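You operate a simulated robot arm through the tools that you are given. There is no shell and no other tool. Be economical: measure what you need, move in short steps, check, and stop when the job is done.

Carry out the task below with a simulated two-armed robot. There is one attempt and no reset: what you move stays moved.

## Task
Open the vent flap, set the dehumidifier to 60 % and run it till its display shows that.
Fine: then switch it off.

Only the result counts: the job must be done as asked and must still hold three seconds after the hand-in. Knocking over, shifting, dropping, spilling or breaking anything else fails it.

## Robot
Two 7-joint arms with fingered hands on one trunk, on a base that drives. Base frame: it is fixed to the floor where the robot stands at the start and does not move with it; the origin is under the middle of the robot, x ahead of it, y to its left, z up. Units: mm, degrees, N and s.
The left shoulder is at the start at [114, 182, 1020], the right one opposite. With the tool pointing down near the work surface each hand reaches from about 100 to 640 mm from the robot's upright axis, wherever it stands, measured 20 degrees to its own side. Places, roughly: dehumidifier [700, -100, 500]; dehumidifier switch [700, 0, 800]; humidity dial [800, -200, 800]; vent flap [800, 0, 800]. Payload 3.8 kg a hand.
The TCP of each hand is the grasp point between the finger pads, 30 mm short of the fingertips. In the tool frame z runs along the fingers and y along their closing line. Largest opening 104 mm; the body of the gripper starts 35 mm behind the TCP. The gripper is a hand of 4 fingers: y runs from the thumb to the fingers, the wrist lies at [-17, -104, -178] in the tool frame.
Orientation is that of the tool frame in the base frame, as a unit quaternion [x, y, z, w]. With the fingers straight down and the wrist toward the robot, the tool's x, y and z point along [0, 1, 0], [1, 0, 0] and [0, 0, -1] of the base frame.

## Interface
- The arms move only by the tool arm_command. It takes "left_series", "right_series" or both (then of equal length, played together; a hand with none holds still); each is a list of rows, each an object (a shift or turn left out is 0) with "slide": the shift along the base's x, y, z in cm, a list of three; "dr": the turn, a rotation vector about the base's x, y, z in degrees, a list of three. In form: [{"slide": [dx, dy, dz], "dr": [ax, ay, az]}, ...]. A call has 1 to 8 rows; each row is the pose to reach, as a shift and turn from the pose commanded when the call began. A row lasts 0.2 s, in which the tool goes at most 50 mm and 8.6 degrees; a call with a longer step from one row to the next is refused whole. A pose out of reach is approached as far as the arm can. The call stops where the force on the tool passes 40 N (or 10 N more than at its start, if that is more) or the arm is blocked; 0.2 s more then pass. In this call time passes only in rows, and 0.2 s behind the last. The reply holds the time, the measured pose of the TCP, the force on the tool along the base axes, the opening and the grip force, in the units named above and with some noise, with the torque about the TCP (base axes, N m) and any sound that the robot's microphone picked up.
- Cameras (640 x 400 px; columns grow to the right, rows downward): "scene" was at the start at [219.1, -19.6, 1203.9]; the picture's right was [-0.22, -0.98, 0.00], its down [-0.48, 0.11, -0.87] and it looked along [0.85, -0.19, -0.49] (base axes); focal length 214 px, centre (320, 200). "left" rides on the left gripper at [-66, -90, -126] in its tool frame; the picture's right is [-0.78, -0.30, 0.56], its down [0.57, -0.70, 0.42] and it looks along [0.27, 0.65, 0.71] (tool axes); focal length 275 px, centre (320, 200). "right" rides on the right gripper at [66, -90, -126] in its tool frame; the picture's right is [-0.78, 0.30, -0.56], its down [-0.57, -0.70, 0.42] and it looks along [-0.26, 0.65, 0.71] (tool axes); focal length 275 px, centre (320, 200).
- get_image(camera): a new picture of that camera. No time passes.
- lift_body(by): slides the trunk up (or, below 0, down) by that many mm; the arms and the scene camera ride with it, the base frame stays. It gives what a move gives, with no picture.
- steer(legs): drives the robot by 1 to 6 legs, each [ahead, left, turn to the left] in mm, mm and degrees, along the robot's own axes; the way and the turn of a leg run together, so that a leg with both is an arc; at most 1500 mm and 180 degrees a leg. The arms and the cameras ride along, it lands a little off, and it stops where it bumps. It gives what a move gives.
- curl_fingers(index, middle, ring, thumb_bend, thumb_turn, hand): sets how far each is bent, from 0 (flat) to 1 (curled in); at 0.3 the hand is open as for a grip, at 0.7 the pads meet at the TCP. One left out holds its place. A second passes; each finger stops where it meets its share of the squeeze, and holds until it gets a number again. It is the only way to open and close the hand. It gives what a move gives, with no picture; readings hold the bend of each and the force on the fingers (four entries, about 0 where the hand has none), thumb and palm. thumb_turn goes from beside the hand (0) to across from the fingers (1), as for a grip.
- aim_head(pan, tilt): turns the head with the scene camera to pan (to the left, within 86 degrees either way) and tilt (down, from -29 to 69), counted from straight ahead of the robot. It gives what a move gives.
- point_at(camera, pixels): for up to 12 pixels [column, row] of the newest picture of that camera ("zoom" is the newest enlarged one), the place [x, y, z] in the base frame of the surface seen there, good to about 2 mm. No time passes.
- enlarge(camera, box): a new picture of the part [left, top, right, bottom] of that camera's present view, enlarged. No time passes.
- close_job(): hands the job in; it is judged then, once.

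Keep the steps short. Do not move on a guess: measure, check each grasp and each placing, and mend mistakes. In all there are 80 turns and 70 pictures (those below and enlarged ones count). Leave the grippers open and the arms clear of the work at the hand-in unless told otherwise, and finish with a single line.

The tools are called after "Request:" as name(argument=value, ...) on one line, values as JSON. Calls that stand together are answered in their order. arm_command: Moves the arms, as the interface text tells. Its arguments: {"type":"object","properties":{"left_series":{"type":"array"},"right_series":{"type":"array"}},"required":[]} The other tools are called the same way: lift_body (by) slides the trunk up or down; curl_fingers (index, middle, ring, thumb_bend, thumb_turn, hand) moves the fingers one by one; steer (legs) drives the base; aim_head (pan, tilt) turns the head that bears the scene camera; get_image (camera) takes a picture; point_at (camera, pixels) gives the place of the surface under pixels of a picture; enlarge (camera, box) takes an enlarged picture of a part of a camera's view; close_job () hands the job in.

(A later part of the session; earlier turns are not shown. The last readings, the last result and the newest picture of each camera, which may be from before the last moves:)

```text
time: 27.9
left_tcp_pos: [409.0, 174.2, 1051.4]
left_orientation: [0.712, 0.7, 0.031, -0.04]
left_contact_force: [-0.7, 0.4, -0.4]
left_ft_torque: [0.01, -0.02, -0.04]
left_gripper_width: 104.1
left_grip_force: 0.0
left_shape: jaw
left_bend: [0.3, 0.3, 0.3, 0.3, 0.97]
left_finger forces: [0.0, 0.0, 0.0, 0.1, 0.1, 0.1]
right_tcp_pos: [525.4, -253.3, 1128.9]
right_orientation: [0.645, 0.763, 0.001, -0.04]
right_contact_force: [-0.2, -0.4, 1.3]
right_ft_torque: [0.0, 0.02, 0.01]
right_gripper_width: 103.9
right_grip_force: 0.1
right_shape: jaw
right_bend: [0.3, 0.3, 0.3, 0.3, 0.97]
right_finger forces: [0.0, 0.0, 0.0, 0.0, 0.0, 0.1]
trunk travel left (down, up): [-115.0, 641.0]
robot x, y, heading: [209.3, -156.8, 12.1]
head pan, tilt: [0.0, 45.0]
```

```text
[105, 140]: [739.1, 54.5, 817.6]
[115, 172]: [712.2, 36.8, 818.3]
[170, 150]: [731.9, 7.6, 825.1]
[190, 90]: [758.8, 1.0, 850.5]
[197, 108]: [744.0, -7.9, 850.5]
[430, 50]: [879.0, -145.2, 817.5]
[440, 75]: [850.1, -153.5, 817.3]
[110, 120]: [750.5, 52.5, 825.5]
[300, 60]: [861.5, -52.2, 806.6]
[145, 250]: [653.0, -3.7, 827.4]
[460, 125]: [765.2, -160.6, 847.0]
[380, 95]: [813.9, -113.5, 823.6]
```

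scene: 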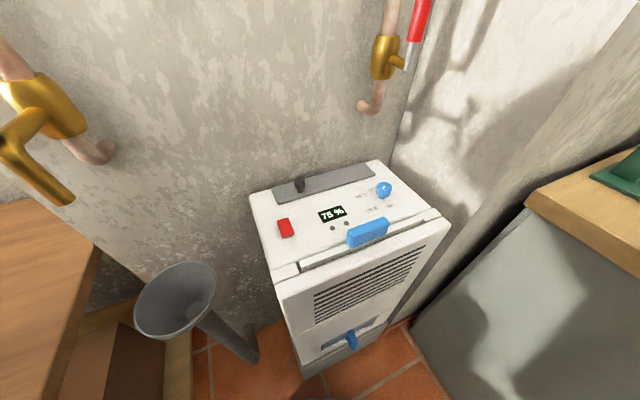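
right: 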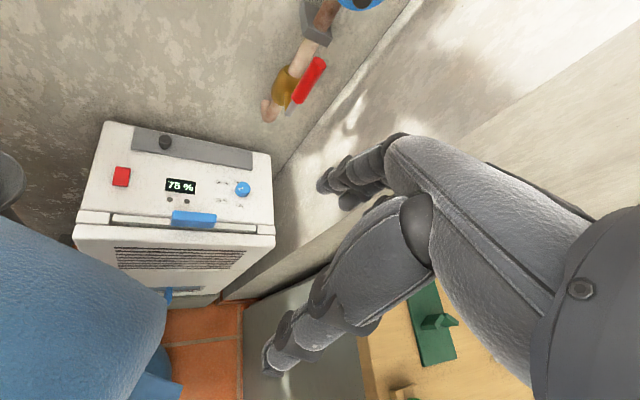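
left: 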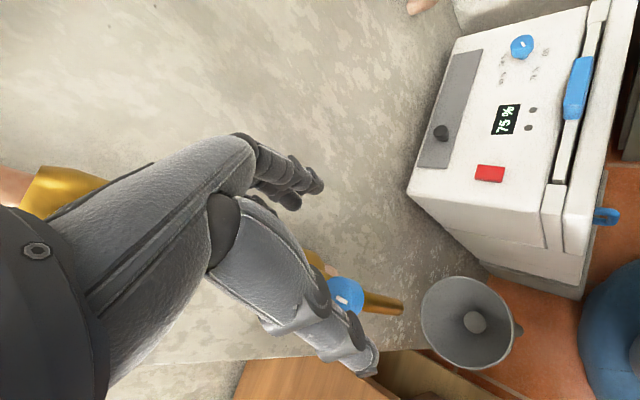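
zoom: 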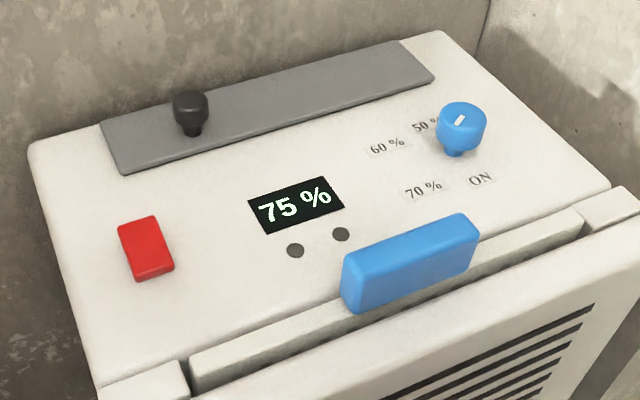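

Positions agree: the knob cap is at about (752,-3), and the wall is about 28 mm behind the flap. I'll close the right hand into a beak for pushing, then move it above and in front of the knob while turning it 26°.

Request:
curl_fingers(hand="right", index=0.68, middle=0.68, ring=0.68, thumb_bend=0.68)

Request:
arm_command(right_series=[{"slide": [2, 3, 0], "dr": [0, 0, 6.5]}, {"slide": [4, 6, 0], "dr": [0, 0, 13]}, {"slide": [6, 9, 0], "dr": [0, 0, 19.5]}, {"slide": [9, 12, -1], "dr": [0, 0, 26]}, {"slide": [11, 15, -4], "dr": [0, 0, 26]}, {"slide": [13, 17, -7], "dr": [0, 0, 26]}])

Request:
get_image(camera="right")

Request:
get_image(camera="scene")

```text
time: 28.9
left_tcp_pos: [410.5, 174.7, 1051.9]
left_orientation: [0.712, 0.701, 0.031, -0.041]
left_contact_force: [0.1, -0.6, 0.4]
left_ft_torque: [0.03, -0.01, 0.06]
left_gripper_width: 104.0
left_grip_force: 0.0
left_shape: jaw
left_bend: [0.3, 0.3, 0.3, 0.3, 0.97]
left_finger forces: [0.0, 0.0, 0.1, 0.0, 0.0, 0.1]
right_tcp_pos: [525.7, -252.4, 1127.8]
right_orientation: [0.645, 0.763, 0.001, -0.041]
right_contact_force: [-0.1, 0.5, -0.6]
right_ft_torque: [0.03, 0.03, -0.01]
right_gripper_width: 8.4
right_grip_force: 0.0
right_shape: fingers
right_bend: [0.68, 0.68, 0.68, 0.68, 0.97]
right_finger forces: [0.0, 0.0, 0.0, 0.1, 0.0, 0.1]
trunk travel left (down, up): [-115.0, 641.0]
robot x, y, heading: [204.9, -158.3, 11.9]
head pan, tilt: [0.0, 45.0]
```

```text
time: 30.3
left_tcp_pos: [410.8, 174.1, 1050.4]
left_orientation: [0.712, 0.701, 0.03, -0.041]
left_contact_force: [0.1, 0.0, 0.0]
left_ft_torque: [-0.01, -0.01, -0.01]
left_gripper_width: 104.2
left_grip_force: 0.1
left_shape: jaw
left_bend: [0.3, 0.3, 0.3, 0.3, 0.97]
left_finger forces: [0.1, 0.0, 0.0, 0.0, 0.0, 0.1]
right_tcp_pos: [656.8, -82.5, 1056.2]
right_orientation: [0.458, 0.888, -0.009, -0.04]
right_contact_force: [0.2, 0.3, 0.1]
right_ft_torque: [0.02, 0.02, 0.02]
right_gripper_width: 8.0
right_grip_force: 0.0
right_shape: fingers
right_bend: [0.68, 0.68, 0.68, 0.68, 0.97]
right_finger forces: [0.0, 0.0, 0.0, 0.0, 0.0, 0.1]
trunk travel left (down, up): [-115.0, 641.0]
robot x, y, heading: [209.8, -157.5, 12.0]
head pan, tilt: [0.0, 45.0]
```

```text
42 pictures are left
```

right: 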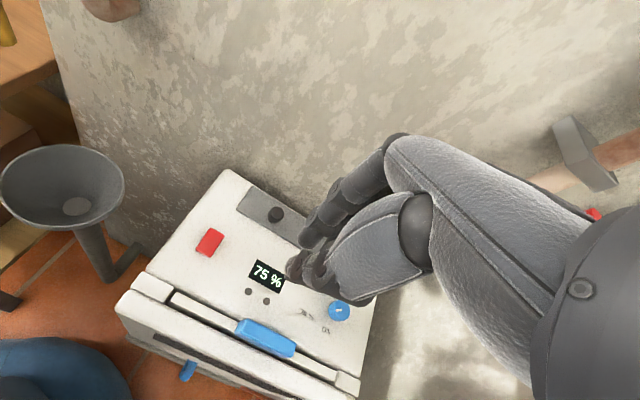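

```text
41 pictures are left
```

scene: 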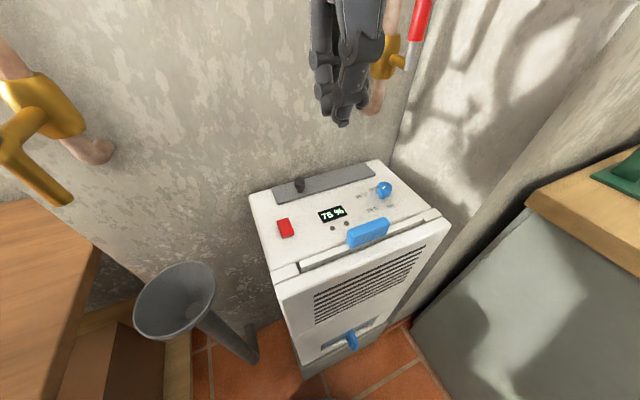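

The tool's y axis now points at the wall (35°). Next I'll tilt the fingers 35° toward the wall and lower to just in front of the knob, staying above it.

Request:
arm_command(right_series=[{"slide": [0, 0, -3], "dr": [4.1, -5.7, 0]}, {"slide": [1, 1, -6], "dr": [8.2, -11.3, 0]}, {"slide": [2, 2, -9], "dr": [12.3, -17, 0]}, {"slide": [3, 3, -12], "dr": [16.5, -22.7, 0]}, {"slide": [4, 4, -15], "dr": [20.6, -28.3, 0]}])

Request:
get_image(camera="scene")

Request:
get_image(camera="right")

```text
time: 31.5
left_tcp_pos: [409.9, 174.2, 1050.9]
left_orientation: [0.712, 0.701, 0.031, -0.041]
left_contact_force: [-1.1, -0.3, -1.1]
left_ft_torque: [0.03, -0.01, 0.0]
left_gripper_width: 103.9
left_grip_force: 0.0
left_shape: jaw
left_bend: [0.3, 0.3, 0.3, 0.3, 0.97]
left_finger forces: [0.1, 0.0, 0.1, 0.0, 0.0, 0.0]
right_tcp_pos: [696.3, -41.6, 907.4]
right_orientation: [0.431, 0.858, 0.261, 0.096]
right_contact_force: [-0.1, 0.3, 0.1]
right_ft_torque: [0.01, 0.01, 0.01]
right_gripper_width: 8.1
right_grip_force: 0.3
right_shape: fingers
right_bend: [0.68, 0.68, 0.68, 0.68, 0.97]
right_finger forces: [0.0, 0.1, 0.0, 0.0, 0.0, 0.0]
trunk travel left (down, up): [-115.0, 641.0]
robot x, y, heading: [206.1, -159.8, 12.0]
head pan, tilt: [0.0, 45.0]
```

```text
40 pictures are left
```

scene: 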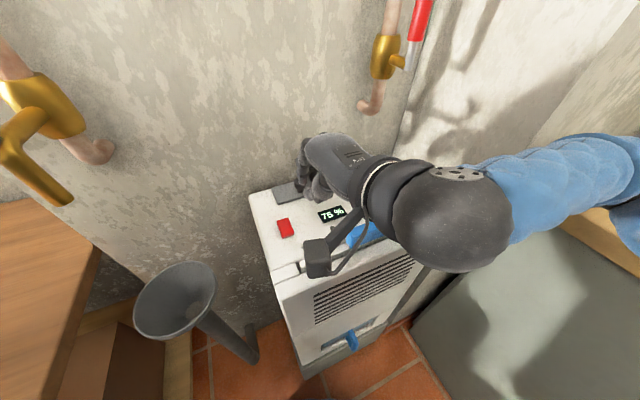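

```text
39 pictures are left
```

right: 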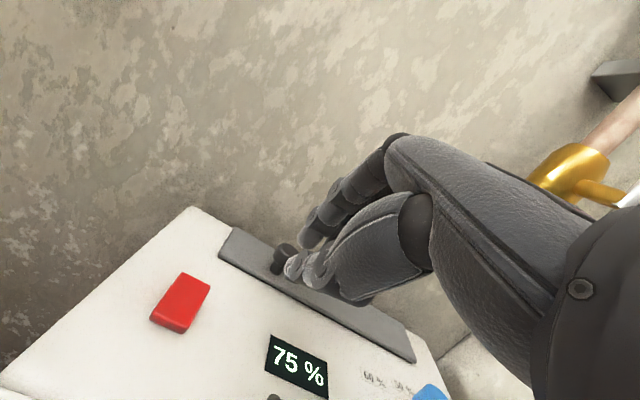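

I'll measure where the fingertips are relative to the knob.

Request:
enlarge(camera="right", box=[220, 180, 380, 330])

Request:
point_at(camera="right", pixels=[[279, 257], [292, 268], [305, 235], [312, 215], [330, 185], [310, 275], [350, 298], [340, 240], [370, 300], [290, 250]])

```text
2.67 times, centred on (300, 255) of right
```

zoom: 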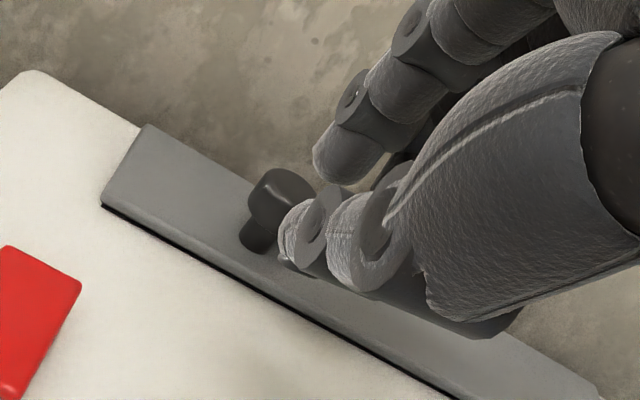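

```text
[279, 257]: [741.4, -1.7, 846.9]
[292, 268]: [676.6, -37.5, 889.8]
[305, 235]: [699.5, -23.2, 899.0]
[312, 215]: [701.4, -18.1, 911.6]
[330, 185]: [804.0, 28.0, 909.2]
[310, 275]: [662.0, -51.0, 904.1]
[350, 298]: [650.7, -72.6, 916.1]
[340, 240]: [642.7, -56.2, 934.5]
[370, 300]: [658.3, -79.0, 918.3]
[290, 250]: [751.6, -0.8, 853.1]
```

The tip is aligned with the knob and about 49 mm in front of it. I'll lower 36 mm, then advance 35 mm toward the wall to touch the cap.

Request:
arm_command(right_series=[{"slide": [0, 0, -2]}, {"slide": [0, 0, -3.6]}, {"slide": [0.81, 0.59, -3.6]}, {"slide": [1.62, 1.18, -3.6]}, {"slide": [2.43, 1.76, -3.6]}, {"slide": [3.0, 2.2, -3.4]}, {"slide": [3.5, 2.5, -3.0]}])

Request:
get_image(camera="right")

```text
time: 33.1
left_tcp_pos: [409.4, 173.5, 1051.0]
left_orientation: [0.711, 0.701, 0.031, -0.04]
left_contact_force: [0.3, -0.1, -0.1]
left_ft_torque: [-0.01, 0.0, -0.01]
left_gripper_width: 103.9
left_grip_force: 0.0
left_shape: jaw
left_bend: [0.3, 0.3, 0.3, 0.3, 0.97]
left_finger forces: [0.0, 0.0, 0.1, 0.1, 0.0, 0.0]
right_tcp_pos: [729.7, -18.1, 879.4]
right_orientation: [0.43, 0.859, 0.261, 0.096]
right_contact_force: [-5.4, -2.7, 3.8]
right_ft_torque: [-0.01, 0.04, 0.05]
right_gripper_width: 3.7
right_grip_force: 3.8
right_shape: fingers
right_bend: [0.7, 0.69, 0.68, 0.68, 0.97]
right_finger forces: [4.2, 3.0, 0.1, 0.0, 0.1, 0.1]
trunk travel left (down, up): [-115.0, 641.0]
robot x, y, heading: [209.9, -158.6, 11.9]
head pan, tilt: [0.0, 45.0]
```

```text
37 pictures are left
```

right: 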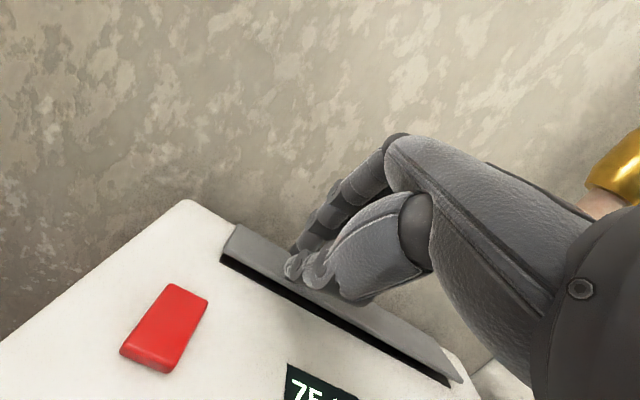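

The flap is lifting at its front edge with about 7 N, so the hinge is at the back. I'll keep pushing toward the wall and upward.

Request:
arm_command(right_series=[{"slide": [0.5, 0.35, 0.5]}, {"slide": [1.0, 0.7, 0.9]}, {"slide": [1.5, 1.1, 1.3]}, {"slide": [2.0, 1.45, 1.6]}])

Request:
get_image(camera="right")

```text
time: 34.1
left_tcp_pos: [410.8, 173.7, 1050.3]
left_orientation: [0.711, 0.701, 0.03, -0.04]
left_contact_force: [0.2, 0.5, -0.5]
left_ft_torque: [0.02, -0.01, 0.0]
left_gripper_width: 104.0
left_grip_force: 0.1
left_shape: jaw
left_bend: [0.3, 0.3, 0.3, 0.3, 0.97]
left_finger forces: [0.1, 0.0, 0.0, 0.1, 0.1, 0.1]
right_tcp_pos: [750.9, -3.1, 894.8]
right_orientation: [0.431, 0.858, 0.261, 0.097]
right_contact_force: [-2.0, -1.9, 2.8]
right_ft_torque: [-0.04, 0.09, 0.03]
right_gripper_width: 8.1
right_grip_force: 1.5
right_shape: fingers
right_bend: [0.68, 0.68, 0.68, 0.68, 0.97]
right_finger forces: [0.1, 0.1, 0.1, 0.0, 3.7, 0.0]
trunk travel left (down, up): [-115.0, 641.0]
robot x, y, heading: [206.9, -155.0, 12.1]
head pan, tilt: [0.0, 45.0]
```

```text
36 pictures are left
```

right: 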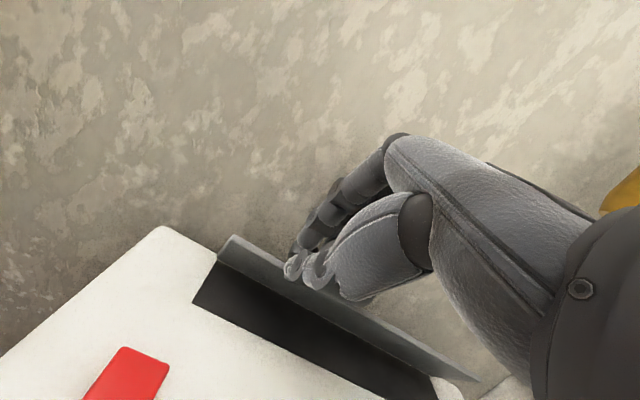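

The flap is open about 45° and the hand lies nearly parallel to it. I'll withdraw along the finger axis and see whether the flap stays.

Request:
arm_command(right_series=[{"slide": [-0.9, -0.65, 1.7]}, {"slide": [-1.9, -1.3, 3.3]}, {"slide": [-3.6, -2.6, 5.5]}])

Request:
get_image(camera="right")

```text
time: 34.9
left_tcp_pos: [409.4, 174.9, 1051.1]
left_orientation: [0.711, 0.701, 0.031, -0.04]
left_contact_force: [-0.2, 1.0, -0.2]
left_ft_torque: [0.01, 0.0, 0.02]
left_gripper_width: 103.5
left_grip_force: 0.1
left_shape: jaw
left_bend: [0.3, 0.3, 0.3, 0.3, 0.97]
left_finger forces: [0.0, 0.1, 0.0, 0.0, 0.0, 0.0]
right_tcp_pos: [713.3, -28.9, 950.3]
right_orientation: [0.432, 0.858, 0.26, 0.096]
right_contact_force: [-0.5, -0.4, -0.7]
right_ft_torque: [0.02, -0.04, 0.02]
right_gripper_width: 7.6
right_grip_force: 0.0
right_shape: fingers
right_bend: [0.68, 0.68, 0.68, 0.68, 0.97]
right_finger forces: [0.0, 0.0, 0.0, 0.1, 0.1, 0.0]
trunk travel left (down, up): [-115.0, 641.0]
robot x, y, heading: [211.2, -159.1, 12.1]
head pan, tilt: [0.0, 45.0]
```

```text
35 pictures are left
```

right: 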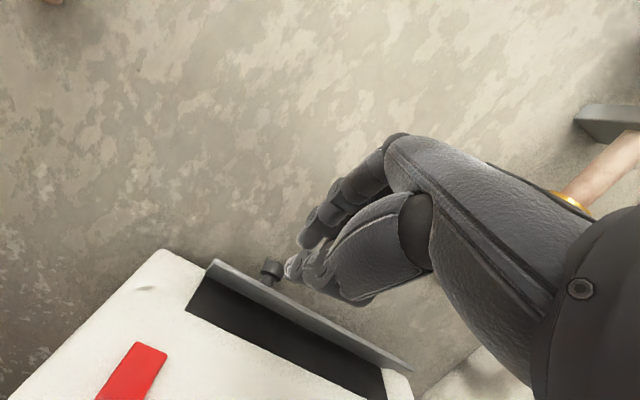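

The flap stays up by friction. I'll measure its raised front edge so I can push it further from underneath.

Request:
enlarge(camera="right", box=[150, 220, 440, 400])

Request:
point_at(camera="right", pixels=[[212, 262], [190, 310], [260, 290], [230, 318], [320, 345], [400, 367], [271, 265], [290, 268], [250, 330], [340, 320]])

```text
2.21 times, centred on (295, 310) of right
```

zoom: 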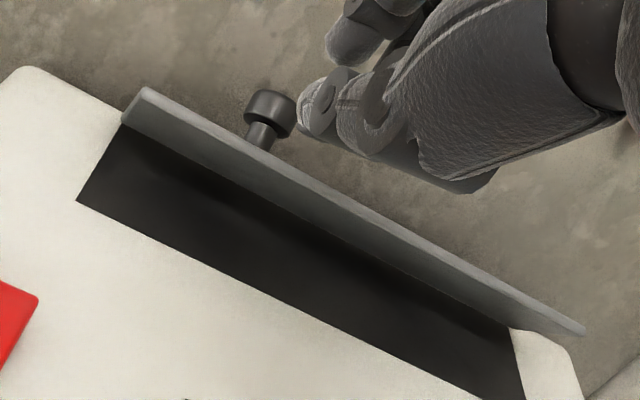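

```text
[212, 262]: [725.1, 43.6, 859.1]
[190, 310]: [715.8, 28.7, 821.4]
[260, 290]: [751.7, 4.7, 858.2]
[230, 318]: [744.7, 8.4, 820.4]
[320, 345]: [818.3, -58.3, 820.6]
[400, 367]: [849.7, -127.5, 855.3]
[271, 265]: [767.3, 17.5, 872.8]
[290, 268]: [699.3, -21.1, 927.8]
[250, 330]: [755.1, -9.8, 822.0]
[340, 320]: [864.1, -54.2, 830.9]
```

The edge is at z 858, so the flap is about 50° open. I'll go around in front, lower the tip to z≈846 and push the underside toward the wall.

Request:
arm_command(right_series=[{"slide": [-1.2, -0.9, 0]}, {"slide": [-1.2, -0.9, -4]}, {"slide": [-1.2, -0.9, -7.7]}, {"slide": [0.8, 0.6, -7.7]}, {"slide": [1.6, 1.2, -7.7]}, {"slide": [2.4, 1.75, -7.7]}, {"slide": [3.2, 2.35, -7.7]}])

Request:
get_image(camera="right")

```text
time: 36.7
left_tcp_pos: [406.6, 171.5, 1052.3]
left_orientation: [0.711, 0.701, 0.032, -0.041]
left_contact_force: [0.5, 0.1, 0.2]
left_ft_torque: [0.04, 0.0, 0.03]
left_gripper_width: 103.8
left_grip_force: 0.1
left_shape: jaw
left_bend: [0.3, 0.3, 0.3, 0.3, 0.97]
left_finger forces: [0.0, 0.0, 0.0, 0.0, 0.0, 0.0]
right_tcp_pos: [740.6, -8.6, 876.2]
right_orientation: [0.428, 0.858, 0.265, 0.098]
right_contact_force: [-21.2, -21.2, 12.2]
right_ft_torque: [-0.26, -0.11, -0.41]
right_gripper_width: 0.2
right_grip_force: 16.4
right_shape: fingers
right_bend: [0.71, 0.72, 0.72, 0.67, 0.97]
right_finger forces: [8.9, 12.8, 10.7, 0.1, 0.0, 0.0]
trunk travel left (down, up): [-115.0, 641.0]
robot x, y, heading: [210.9, -156.2, 12.1]
head pan, tilt: [0.0, 45.0]
stopped in row 7 (right hand): the force on the tool passed its limit at 41 N (the readings are from after the stop); the commanded pose is now the measured one
```

```text
33 pictures are left
```

right: 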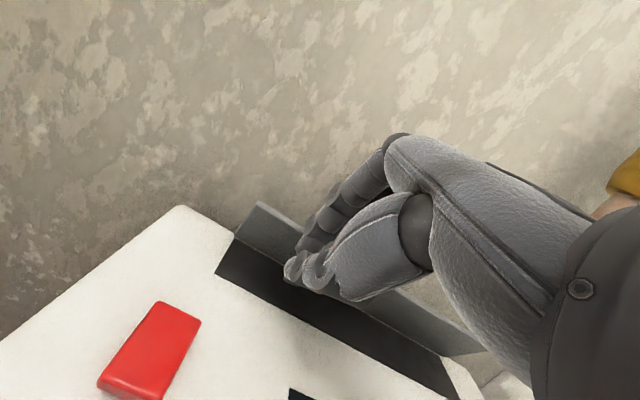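

The force reached 41 N, so the flap may be at its stop. I'll back off and measure how far it is open.

Request:
arm_command(right_series=[{"slide": [-2, -1.45, 0]}, {"slide": [-4.5, -3.3, 1]}, {"slide": [-6, -4.4, 5]}])

Request:
get_image(camera="right")

Request:
point_at(camera="right", pixels=[[225, 235], [260, 255], [280, 265], [220, 255], [235, 265], [250, 275], [265, 285]])

```text
time: 37.5
left_tcp_pos: [409.5, 173.2, 1050.4]
left_orientation: [0.712, 0.701, 0.03, -0.041]
left_contact_force: [-0.1, -0.3, 0.2]
left_ft_torque: [-0.01, -0.02, 0.0]
left_gripper_width: 104.0
left_grip_force: 0.1
left_shape: jaw
left_bend: [0.3, 0.3, 0.3, 0.3, 0.97]
left_finger forces: [0.0, 0.0, 0.0, 0.1, 0.0, 0.1]
right_tcp_pos: [684.0, -51.5, 923.5]
right_orientation: [0.429, 0.859, 0.262, 0.096]
right_contact_force: [0.2, -0.2, 0.3]
right_ft_torque: [-0.01, -0.02, 0.01]
right_gripper_width: 7.6
right_grip_force: 0.0
right_shape: fingers
right_bend: [0.68, 0.68, 0.68, 0.68, 0.97]
right_finger forces: [0.1, 0.1, 0.0, 0.0, 0.0, 0.1]
trunk travel left (down, up): [-115.0, 641.0]
robot x, y, heading: [207.6, -161.1, 12.3]
head pan, tilt: [0.0, 45.0]
```

```text
32 pictures are left
```

right: 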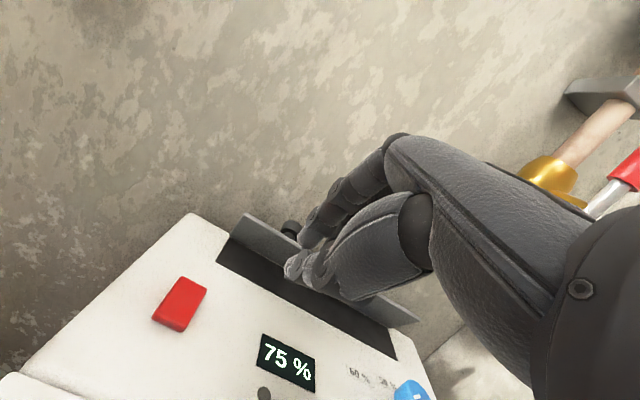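

```text
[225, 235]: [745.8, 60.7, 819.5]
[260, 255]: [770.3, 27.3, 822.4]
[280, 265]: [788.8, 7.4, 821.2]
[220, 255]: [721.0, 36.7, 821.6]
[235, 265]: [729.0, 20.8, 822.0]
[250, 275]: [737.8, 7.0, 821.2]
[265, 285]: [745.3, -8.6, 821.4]
```

I'll read the flap's upper edge.

Request:
point_at(camera="right", pixels=[[245, 216], [250, 222], [268, 232], [240, 232], [262, 245], [412, 320], [292, 226], [390, 320]])

Request:
enlarge(camera="right", box=[180, 190, 340, 290])

```text
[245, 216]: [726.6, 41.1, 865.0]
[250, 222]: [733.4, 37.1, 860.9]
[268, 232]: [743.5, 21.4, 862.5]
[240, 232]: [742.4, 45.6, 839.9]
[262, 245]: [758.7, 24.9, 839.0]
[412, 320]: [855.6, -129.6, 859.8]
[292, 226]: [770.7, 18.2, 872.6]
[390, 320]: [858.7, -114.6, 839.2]
```

```text
4.00 times, centred on (260, 240) of right
```

zoom: 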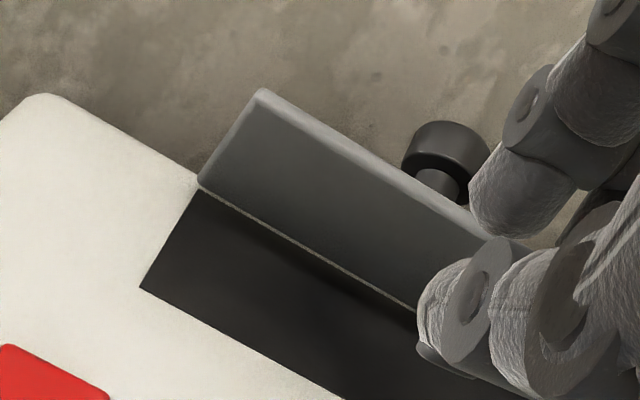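

The flap is open at about 60° and met a firm stop there at 41 N. Next is the dial: I'll raise the hand, untilt it and move it over toward the dial.

Request:
arm_command(right_series=[{"slide": [0, -1, 4], "dr": [-4.1, 5.7, 0]}, {"slide": [2, -4, 6], "dr": [-8.2, 11.3, 0]}, {"slide": [4, -7, 6], "dr": [-12.3, 17, 0]}, {"slide": [6, -10, 6], "dr": [-16.5, 22.7, 0]}, {"slide": [8, -11.2, 5], "dr": [-20.3, 28, 0]}])

Request:
curl_fingers(hand="right", index=0.45, middle=0.45, ring=0.45, thumb_bend=0.45)

Request:
get_image(camera="right")

Request:
get_image(camera="scene")

```text
time: 38.7
left_tcp_pos: [407.6, 174.7, 1051.5]
left_orientation: [0.712, 0.701, 0.031, -0.04]
left_contact_force: [-0.1, 0.2, -0.9]
left_ft_torque: [0.02, -0.01, 0.0]
left_gripper_width: 104.0
left_grip_force: 0.0
left_shape: jaw
left_bend: [0.3, 0.3, 0.3, 0.3, 0.97]
left_finger forces: [0.1, 0.0, 0.0, 0.1, 0.0, 0.1]
right_tcp_pos: [760.7, -160.1, 974.4]
right_orientation: [0.453, 0.891, -0.003, -0.039]
right_contact_force: [-15.4, 2.1, 1.2]
right_ft_torque: [-0.14, -0.95, 0.22]
right_gripper_width: 7.5
right_grip_force: 7.4
right_shape: fingers
right_bend: [0.68, 0.68, 0.68, 0.68, 0.97]
right_finger forces: [0.0, 15.4, 0.0, 0.0, 0.0, 0.0]
trunk travel left (down, up): [-115.0, 641.0]
robot x, y, heading: [209.0, -157.6, 12.0]
head pan, tilt: [0.0, 45.0]
```

```text
time: 39.7
left_tcp_pos: [409.2, 175.0, 1049.9]
left_orientation: [0.711, 0.701, 0.03, -0.04]
left_contact_force: [0.4, 0.8, -0.1]
left_ft_torque: [-0.02, 0.0, -0.02]
left_gripper_width: 103.8
left_grip_force: 0.1
left_shape: jaw
left_bend: [0.3, 0.3, 0.3, 0.3, 0.97]
left_finger forces: [0.0, 0.0, 0.0, 0.1, 0.0, 0.1]
right_tcp_pos: [761.0, -159.6, 971.9]
right_orientation: [0.453, 0.89, -0.006, -0.041]
right_contact_force: [-24.9, 8.0, -14.5]
right_ft_torque: [-0.62, -0.83, 0.58]
right_gripper_width: 66.1
right_grip_force: 14.2
right_shape: fingers
right_bend: [0.45, 0.46, 0.45, 0.45, 0.97]
right_finger forces: [0.0, 29.3, 0.0, 0.0, 0.0, 0.0]
trunk travel left (down, up): [-115.0, 641.0]
robot x, y, heading: [210.0, -158.9, 11.9]
head pan, tilt: [0.0, 45.0]
```

```text
30 pictures are left
```

right: 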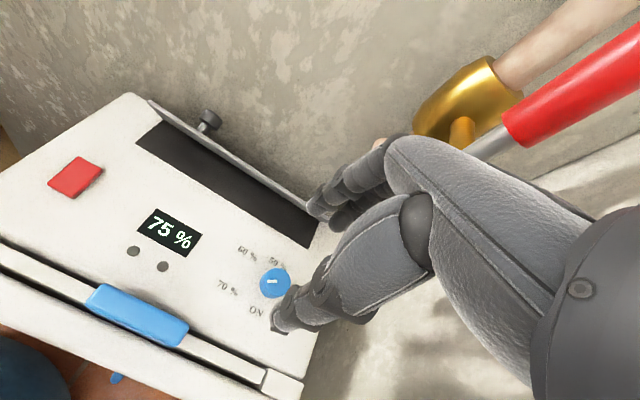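

```text
29 pictures are left
```

scene: 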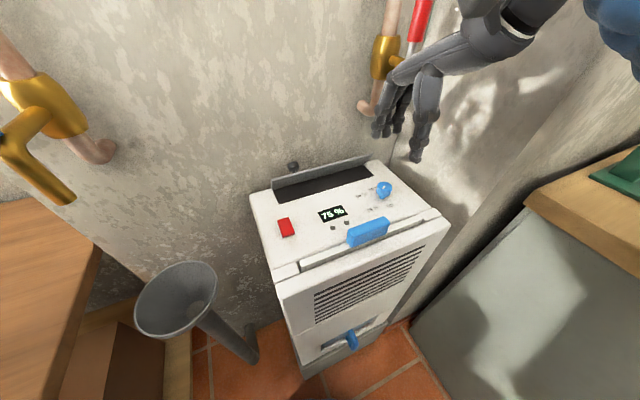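

The middle finger is touching the pipe hook (29 N). I'll back away from the wall and turn the hand so the fingers point away from the pipe.

Request:
arm_command(right_series=[{"slide": [-2, -1.5, 0]}, {"slide": [-4.5, -3.3, 0], "dr": [0, 0, -5]}, {"slide": [-5, -4, 0], "dr": [0, 0, -12]}, {"slide": [-5, -4, 0], "dr": [0, 0, -20]}, {"slide": [-5, -4, 0], "dr": [0, 0, -28]}, {"slide": [-5, -4, 0], "dr": [0, 0, -36]}])

Request:
get_image(camera="right")

```text
time: 41.1
left_tcp_pos: [409.3, 173.2, 1051.6]
left_orientation: [0.712, 0.7, 0.031, -0.04]
left_contact_force: [0.4, 0.4, -0.9]
left_ft_torque: [0.02, 0.02, -0.01]
left_gripper_width: 103.8
left_grip_force: 0.0
left_shape: jaw
left_bend: [0.3, 0.3, 0.3, 0.3, 0.97]
left_finger forces: [0.0, 0.1, 0.1, 0.0, 0.1, 0.0]
right_tcp_pos: [714.3, -202.8, 973.5]
right_orientation: [0.709, 0.704, 0.01, -0.039]
right_contact_force: [-0.5, -0.1, 0.0]
right_ft_torque: [0.0, 0.01, 0.0]
right_gripper_width: 66.3
right_grip_force: 0.0
right_shape: fingers
right_bend: [0.45, 0.45, 0.45, 0.45, 0.97]
right_finger forces: [0.1, 0.1, 0.0, 0.0, 0.0, 0.1]
trunk travel left (down, up): [-115.0, 641.0]
robot x, y, heading: [206.1, -160.0, 12.0]
head pan, tilt: [0.0, 45.0]
```

```text
28 pictures are left
```

right: 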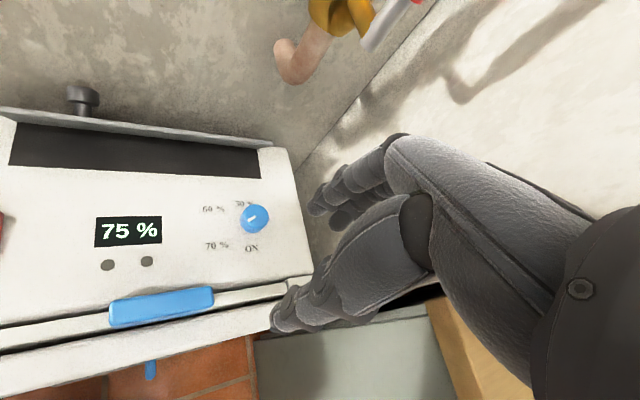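

Clear now. I'll re-measure the dial from here.

Request:
enlarge(camera="right", box=[190, 180, 302, 270])

Request:
point_at(camera="right", pixels=[[255, 215], [244, 215], [266, 215], [255, 206], [255, 224], [212, 209], [240, 204], [216, 245], [252, 249], [248, 218], [258, 213], [285, 50]])

```text
4.44 times, centred on (246, 225) of right
```

zoom: 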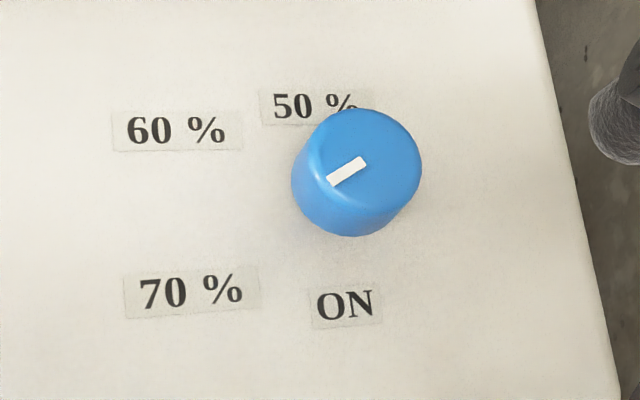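

```text
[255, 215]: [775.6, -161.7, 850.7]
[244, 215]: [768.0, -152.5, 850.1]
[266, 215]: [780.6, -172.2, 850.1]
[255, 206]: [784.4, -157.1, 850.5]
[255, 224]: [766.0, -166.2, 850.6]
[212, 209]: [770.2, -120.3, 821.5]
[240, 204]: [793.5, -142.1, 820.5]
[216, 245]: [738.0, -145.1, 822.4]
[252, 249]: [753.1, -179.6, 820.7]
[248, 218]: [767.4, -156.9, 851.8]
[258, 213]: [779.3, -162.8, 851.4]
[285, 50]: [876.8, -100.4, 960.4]
```

The dial centre is (776,-163). Labels are 60° apart: ON at 216°, 70 % at 156°, 60 % at 96°, 50 % at 36°. I'll descend to z 895 here, straighten the small tilt, and move in over the dial below the pipe.

Request:
arm_command(right_series=[{"slide": [0, 0, -4], "dr": [-2, -1.2, 0]}, {"slide": [0, 0, -7.8], "dr": [-3.9, -2.3, 0]}, {"slide": [2, 1.3, -7.8], "dr": [-3.9, -2.3, 0]}, {"slide": [4, 2.6, -7.8], "dr": [-3.9, -2.3, 0]}, {"slide": [6.2, 4.0, -7.8], "dr": [-3.9, -2.3, 0]}])

Request:
get_image(camera="right")

Request:
get_image(camera="scene")

```text
time: 42.3
left_tcp_pos: [409.4, 172.7, 1050.0]
left_orientation: [0.711, 0.701, 0.031, -0.041]
left_contact_force: [-0.8, 0.3, -0.2]
left_ft_torque: [0.0, 0.01, 0.02]
left_gripper_width: 103.8
left_grip_force: 0.0
left_shape: jaw
left_bend: [0.3, 0.3, 0.3, 0.3, 0.97]
left_finger forces: [0.0, 0.0, 0.0, 0.0, 0.0, 0.0]
right_tcp_pos: [777.4, -161.4, 894.6]
right_orientation: [0.709, 0.705, -0.001, -0.001]
right_contact_force: [0.3, -0.4, 0.5]
right_ft_torque: [0.0, -0.01, 0.05]
right_gripper_width: 66.2
right_grip_force: 0.0
right_shape: fingers
right_bend: [0.45, 0.45, 0.45, 0.45, 0.97]
right_finger forces: [0.1, 0.0, 0.0, 0.0, 0.0, 0.0]
trunk travel left (down, up): [-115.0, 641.0]
robot x, y, heading: [203.8, -159.9, 11.8]
head pan, tilt: [0.0, 45.0]
```

```text
26 pictures are left
```

right: 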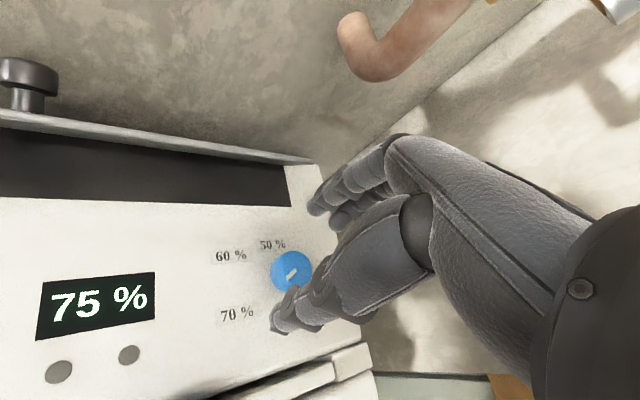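

```text
25 pictures are left
```

scene: 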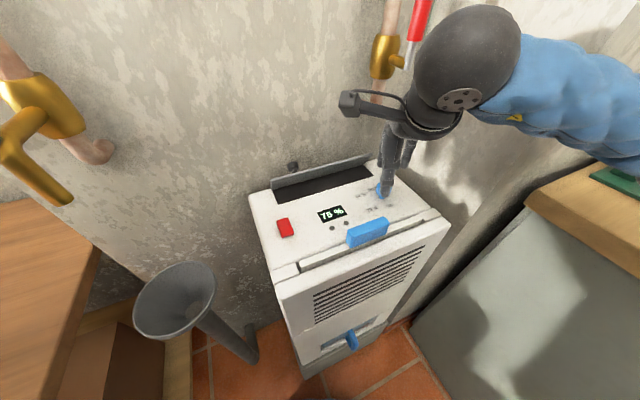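

The open hand is centred over the dial. I'll descend 3.6 cm and close the middle finger and thumb on it.

Request:
arm_command(right_series=[{"slide": [-0.1, -0.15, -2]}, {"slide": [-0.1, -0.15, -3.6]}])

Request:
curl_fingers(hand="right", middle=0.66, thumb_bend=0.66)

Request:
get_image(camera="right")

```text
time: 42.9
left_tcp_pos: [410.0, 173.4, 1050.6]
left_orientation: [0.712, 0.7, 0.031, -0.041]
left_contact_force: [-0.3, -0.8, -0.4]
left_ft_torque: [-0.01, 0.02, 0.01]
left_gripper_width: 103.9
left_grip_force: 0.0
left_shape: jaw
left_bend: [0.3, 0.3, 0.3, 0.3, 0.97]
left_finger forces: [0.0, 0.0, 0.0, 0.1, 0.0, 0.0]
right_tcp_pos: [775.5, -164.0, 858.6]
right_orientation: [0.709, 0.705, 0.0, 0.001]
right_contact_force: [0.7, -0.2, 0.0]
right_ft_torque: [0.0, -0.03, 0.0]
right_gripper_width: 66.6
right_grip_force: 0.1
right_shape: fingers
right_bend: [0.45, 0.45, 0.45, 0.45, 0.97]
right_finger forces: [0.1, 0.0, 0.0, 0.0, 0.1, 0.1]
trunk travel left (down, up): [-115.0, 641.0]
robot x, y, heading: [209.8, -155.6, 11.9]
head pan, tilt: [0.0, 45.0]
```

```text
time: 43.9
left_tcp_pos: [409.6, 173.7, 1051.3]
left_orientation: [0.712, 0.701, 0.031, -0.041]
left_contact_force: [0.8, -0.5, 0.3]
left_ft_torque: [-0.01, 0.01, -0.02]
left_gripper_width: 103.7
left_grip_force: 0.1
left_shape: jaw
left_bend: [0.3, 0.3, 0.3, 0.3, 0.97]
left_finger forces: [0.0, 0.0, 0.1, 0.0, 0.0, 0.0]
right_tcp_pos: [774.4, -163.3, 858.9]
right_orientation: [0.71, 0.704, -0.001, 0.0]
right_contact_force: [-0.3, -1.7, -1.1]
right_ft_torque: [-0.01, 0.02, 0.02]
right_gripper_width: 44.4
right_grip_force: 2.7
right_shape: fingers
right_bend: [0.45, 0.64, 0.45, 0.63, 0.97]
right_finger forces: [0.1, 2.5, 0.0, 0.1, 3.0, 0.1]
trunk travel left (down, up): [-115.0, 641.0]
robot x, y, heading: [210.9, -155.2, 12.0]
head pan, tilt: [0.0, 45.0]
```

```text
24 pictures are left
```

right: 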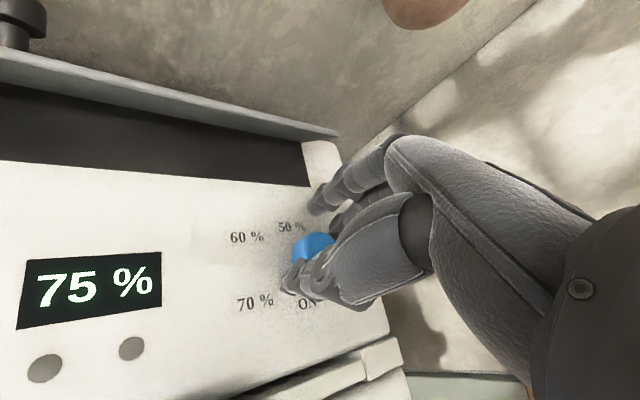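

The grip holds at about 3 N. I'll squeeze a bit more and turn the hand −60° (clockwise from above).

Request:
curl_fingers(hand="right", middle=0.72, thumb_bend=0.72)

Request:
arm_command(right_series=[{"dr": [0, 0, -7.5]}, {"dr": [0, 0, -15]}, {"dr": [0, 0, -22.5]}, {"dr": [0, 0, -30]}, {"dr": [0, 0, -37.5]}, {"dr": [0, 0, -45]}, {"dr": [0, 0, -52.5]}, {"dr": [0, 0, -60]}])

Request:
get_image(camera="right")

```text
time: 44.9
left_tcp_pos: [410.0, 174.2, 1051.3]
left_orientation: [0.711, 0.701, 0.031, -0.041]
left_contact_force: [-0.6, 0.1, -0.6]
left_ft_torque: [-0.05, 0.02, 0.03]
left_gripper_width: 104.0
left_grip_force: 0.0
left_shape: jaw
left_bend: [0.3, 0.3, 0.3, 0.3, 0.97]
left_finger forces: [0.1, 0.0, 0.1, 0.1, 0.0, 0.1]
right_tcp_pos: [775.8, -163.1, 859.2]
right_orientation: [0.71, 0.705, 0.0, 0.0]
right_contact_force: [-0.8, -3.9, -2.6]
right_ft_torque: [-0.08, 0.04, -0.01]
right_gripper_width: 43.1
right_grip_force: 9.2
right_shape: fingers
right_bend: [0.45, 0.65, 0.45, 0.65, 0.96]
right_finger forces: [0.0, 10.0, 0.1, 0.0, 8.5, 0.1]
trunk travel left (down, up): [-115.0, 641.0]
robot x, y, heading: [209.0, -159.1, 11.9]
head pan, tilt: [0.0, 45.0]
```

```text
time: 46.7
left_tcp_pos: [409.6, 172.7, 1050.3]
left_orientation: [0.712, 0.701, 0.03, -0.041]
left_contact_force: [0.8, 0.2, 0.0]
left_ft_torque: [0.02, 0.02, -0.02]
left_gripper_width: 103.9
left_grip_force: 0.0
left_shape: jaw
left_bend: [0.3, 0.3, 0.3, 0.3, 0.97]
left_finger forces: [0.0, 0.1, 0.0, 0.0, 0.0, 0.0]
right_tcp_pos: [774.4, -164.9, 859.7]
right_orientation: [0.967, 0.254, 0.0, -0.001]
right_contact_force: [-4.7, 0.6, -4.5]
right_ft_torque: [0.03, 0.11, -0.02]
right_gripper_width: 43.7
right_grip_force: 9.4
right_shape: fingers
right_bend: [0.45, 0.65, 0.45, 0.65, 0.96]
right_finger forces: [0.0, 9.1, 0.1, 0.0, 9.1, 0.0]
trunk travel left (down, up): [-115.0, 641.0]
robot x, y, heading: [202.5, -159.1, 12.0]
head pan, tilt: [0.0, 45.0]
```

```text
23 pictures are left
```

right: 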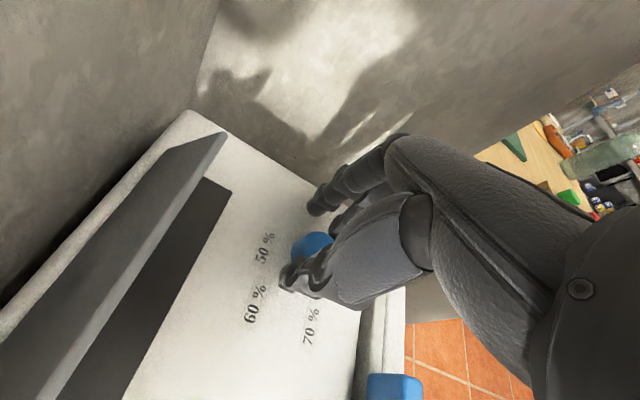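

Turned. I'll open the fingers and rise to check the pointer.

Request:
curl_fingers(hand="right", middle=0.4, thumb_bend=0.4)

Request:
arm_command(right_series=[{"slide": [0, 0, 3]}, {"slide": [0, 0, 5]}, {"slide": [-3, -3, 7]}, {"slide": [-7, -5, 9]}])

Request:
enlarge(camera="right", box=[160, 180, 352, 300])

```text
time: 47.7
left_tcp_pos: [409.7, 174.2, 1050.2]
left_orientation: [0.712, 0.701, 0.03, -0.04]
left_contact_force: [0.1, -0.4, 0.2]
left_ft_torque: [0.02, 0.01, 0.01]
left_gripper_width: 103.8
left_grip_force: 0.1
left_shape: jaw
left_bend: [0.3, 0.3, 0.3, 0.3, 0.97]
left_finger forces: [0.1, 0.0, 0.0, 0.0, 0.0, 0.0]
right_tcp_pos: [775.9, -163.1, 859.4]
right_orientation: [0.967, 0.255, 0.0, -0.001]
right_contact_force: [-0.2, -0.1, -0.2]
right_ft_torque: [0.01, 0.0, -0.02]
right_gripper_width: 72.7
right_grip_force: 0.1
right_shape: fingers
right_bend: [0.45, 0.4, 0.45, 0.4, 0.97]
right_finger forces: [0.0, 0.0, 0.1, 0.1, 0.0, 0.0]
trunk travel left (down, up): [-115.0, 641.0]
robot x, y, heading: [208.9, -155.8, 12.0]
head pan, tilt: [0.0, 45.0]
```

```text
time: 48.7
left_tcp_pos: [409.3, 172.8, 1052.0]
left_orientation: [0.711, 0.701, 0.031, -0.04]
left_contact_force: [-0.7, -0.4, 0.7]
left_ft_torque: [-0.01, -0.03, -0.01]
left_gripper_width: 103.9
left_grip_force: 0.1
left_shape: jaw
left_bend: [0.3, 0.3, 0.3, 0.3, 0.97]
left_finger forces: [0.0, 0.0, 0.1, 0.0, 0.0, 0.0]
right_tcp_pos: [704.8, -213.9, 950.8]
right_orientation: [0.967, 0.256, 0.001, 0.0]
right_contact_force: [0.4, -0.6, -0.5]
right_ft_torque: [0.02, 0.01, 0.0]
right_gripper_width: 72.8
right_grip_force: 0.1
right_shape: fingers
right_bend: [0.45, 0.4, 0.45, 0.4, 0.97]
right_finger forces: [0.0, 0.0, 0.0, 0.0, 0.1, 0.1]
trunk travel left (down, up): [-115.0, 641.0]
robot x, y, heading: [207.2, -156.0, 12.1]
head pan, tilt: [0.0, 45.0]
```

```text
3.33 times, centred on (256, 240) of right
```

zoom: 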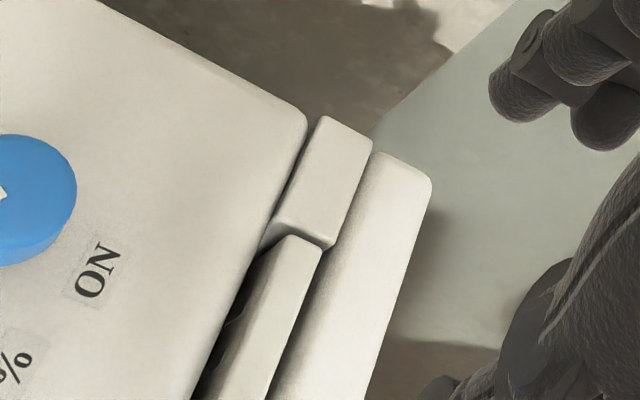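

Request:
enlarge(camera="right", box=[60, 160, 220, 300])

Request:
enlarge(camera="scene", box=[240, 150, 440, 275])

```text
2.86 times, centred on (140, 230) of right
```

zoom: 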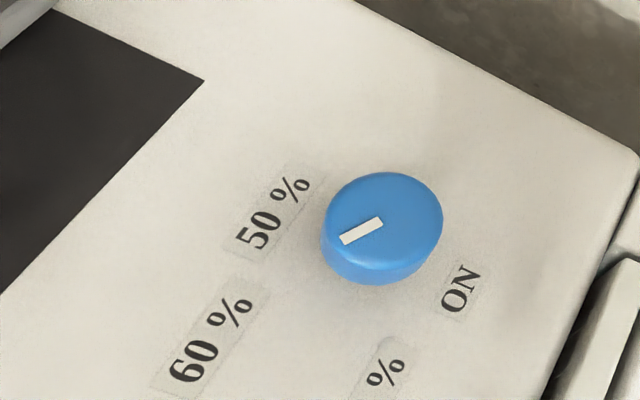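

```text
3.20 times, centred on (340, 212) of scene
```

zoom: 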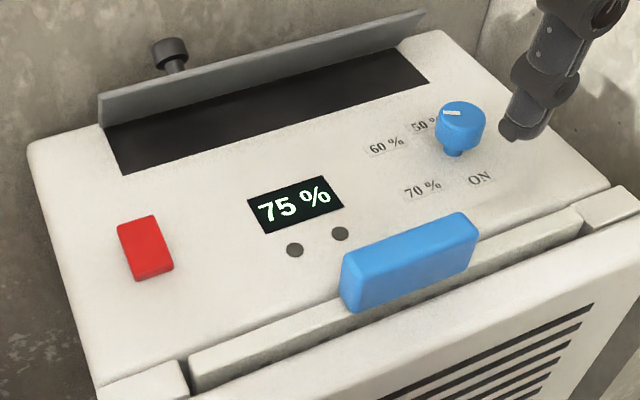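

The pointer looks aimed near 60 %. I'll check its angle numerically.

Request:
enlarge(camera="right", box=[100, 200, 180, 250])

```text
8.00 times, centred on (140, 225) of right
```

zoom: 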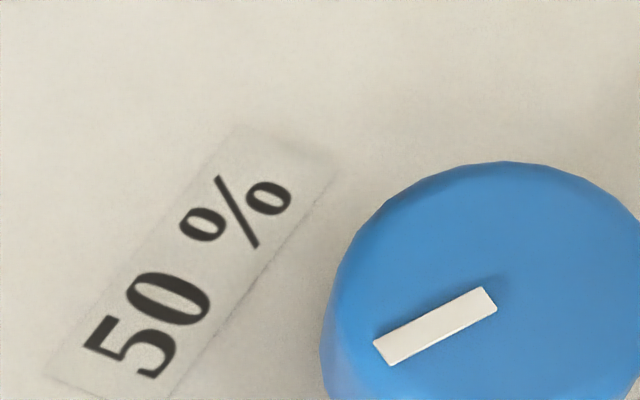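

Request:
point_at(camera="zoom", pixels=[[382, 351], [490, 299], [400, 342], [470, 309], [340, 330], [505, 175], [600, 250], [185, 275]])

```text
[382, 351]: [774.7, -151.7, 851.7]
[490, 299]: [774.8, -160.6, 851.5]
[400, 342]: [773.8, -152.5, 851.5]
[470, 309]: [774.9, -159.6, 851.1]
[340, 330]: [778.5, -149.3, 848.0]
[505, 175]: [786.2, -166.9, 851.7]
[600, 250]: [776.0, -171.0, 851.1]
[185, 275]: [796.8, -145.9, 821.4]
```

The pointer is at about 92–96° and the 60 % mark is at about 96°, so the dial is set. Next is the red switch; I'll look at its shape closely.

Request:
enlarge(camera="scene", box=[266, 205, 314, 250])

Request:
point_at(camera="zoom", pixels=[[170, 200], [300, 170], [330, 310], [240, 240], [220, 180], [280, 330], [250, 280], [310, 260]])

```text
8.89 times, centred on (290, 228) of scene
```

zoom: 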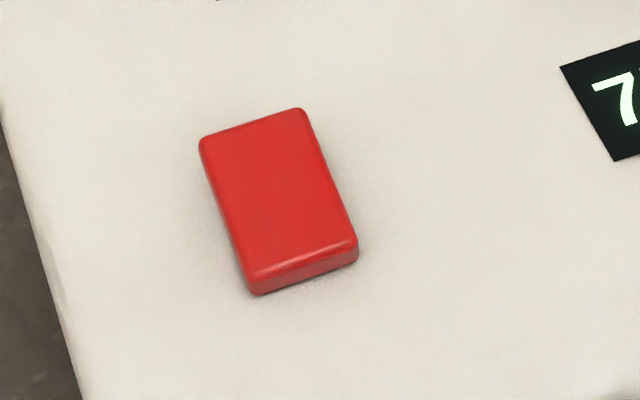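

```text
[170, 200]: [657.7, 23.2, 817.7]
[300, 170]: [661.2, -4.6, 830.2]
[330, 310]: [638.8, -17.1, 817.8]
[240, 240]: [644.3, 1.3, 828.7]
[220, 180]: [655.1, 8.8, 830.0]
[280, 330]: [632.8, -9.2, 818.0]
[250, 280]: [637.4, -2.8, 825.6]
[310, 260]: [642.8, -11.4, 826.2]
```

The switch is a rocker about 36 mm long, centred at (652,-1), with its wall-side half slightly raised. I'll set the right hand to point with the middle finger only, and turn and move it toward the switch.

Request:
arm_command(right_series=[{"slide": [-1, 1, 2], "dr": [0, 0, 8.5]}, {"slide": [-2, 4, 2], "dr": [0, 0, 17]}, {"slide": [-3, 7, 2], "dr": [0, 0, 25.5]}, {"slide": [-4, 10, 2], "dr": [0, 0, 34]}, {"slide": [-5, 13, 2], "dr": [0, 0, 42.5]}, {"slide": [-6, 15, 2], "dr": [0, 0, 51]}, {"slide": [-6, 18, 2], "dr": [0, 0, 59.5]}, {"slide": [-6, 20, 2], "dr": [0, 0, 68]}])

Request:
curl_fingers(hand="right", index=1.0, ring=1.0, middle=0.6, thumb_bend=0.2, thumb_turn=0)

Request:
get_image(camera="right")

```text
time: 50.5
left_tcp_pos: [410.2, 174.4, 1050.9]
left_orientation: [0.711, 0.701, 0.031, -0.041]
left_contact_force: [-0.2, 0.0, -0.6]
left_ft_torque: [-0.01, 0.01, -0.02]
left_gripper_width: 104.0
left_grip_force: 0.0
left_shape: jaw
left_bend: [0.3, 0.3, 0.3, 0.3, 0.97]
left_finger forces: [0.0, 0.1, 0.1, 0.0, 0.0, 0.0]
right_tcp_pos: [645.7, -12.8, 968.7]
right_orientation: [0.657, 0.754, 0.0, 0.0]
right_contact_force: [-0.4, 0.3, 0.4]
right_ft_torque: [-0.02, 0.0, 0.0]
right_gripper_width: 72.8
right_grip_force: 0.0
right_shape: fingers
right_bend: [0.45, 0.4, 0.45, 0.4, 0.97]
right_finger forces: [0.0, 0.1, 0.0, 0.1, 0.0, 0.0]
trunk travel left (down, up): [-115.0, 641.0]
robot x, y, heading: [208.6, -157.7, 11.9]
head pan, tilt: [0.0, 45.0]
```

```text
time: 51.5
left_tcp_pos: [409.2, 173.6, 1050.7]
left_orientation: [0.712, 0.7, 0.03, -0.042]
left_contact_force: [0.4, 0.1, 0.3]
left_ft_torque: [0.0, 0.02, -0.02]
left_gripper_width: 104.2
left_grip_force: 0.1
left_shape: jaw
left_bend: [0.3, 0.3, 0.3, 0.3, 0.97]
left_finger forces: [0.0, 0.1, 0.1, 0.0, 0.0, 0.0]
right_tcp_pos: [645.3, -13.8, 970.1]
right_orientation: [0.658, 0.753, 0.0, -0.001]
right_contact_force: [-0.7, 0.3, -0.3]
right_ft_torque: [-0.04, -0.02, 0.0]
right_gripper_width: 93.7
right_grip_force: 0.0
right_shape: fingers
right_bend: [1.0, 0.6, 1.0, 0.2, 0.0]
right_finger forces: [0.1, 0.1, 0.0, 0.0, 0.0, 0.1]
trunk travel left (down, up): [-115.0, 641.0]
robot x, y, heading: [207.3, -158.5, 12.1]
head pan, tilt: [0.0, 45.0]
```

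```text
17 pictures are left
```

right: 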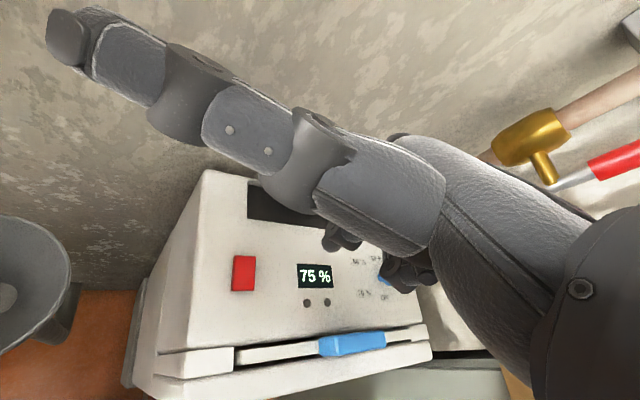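

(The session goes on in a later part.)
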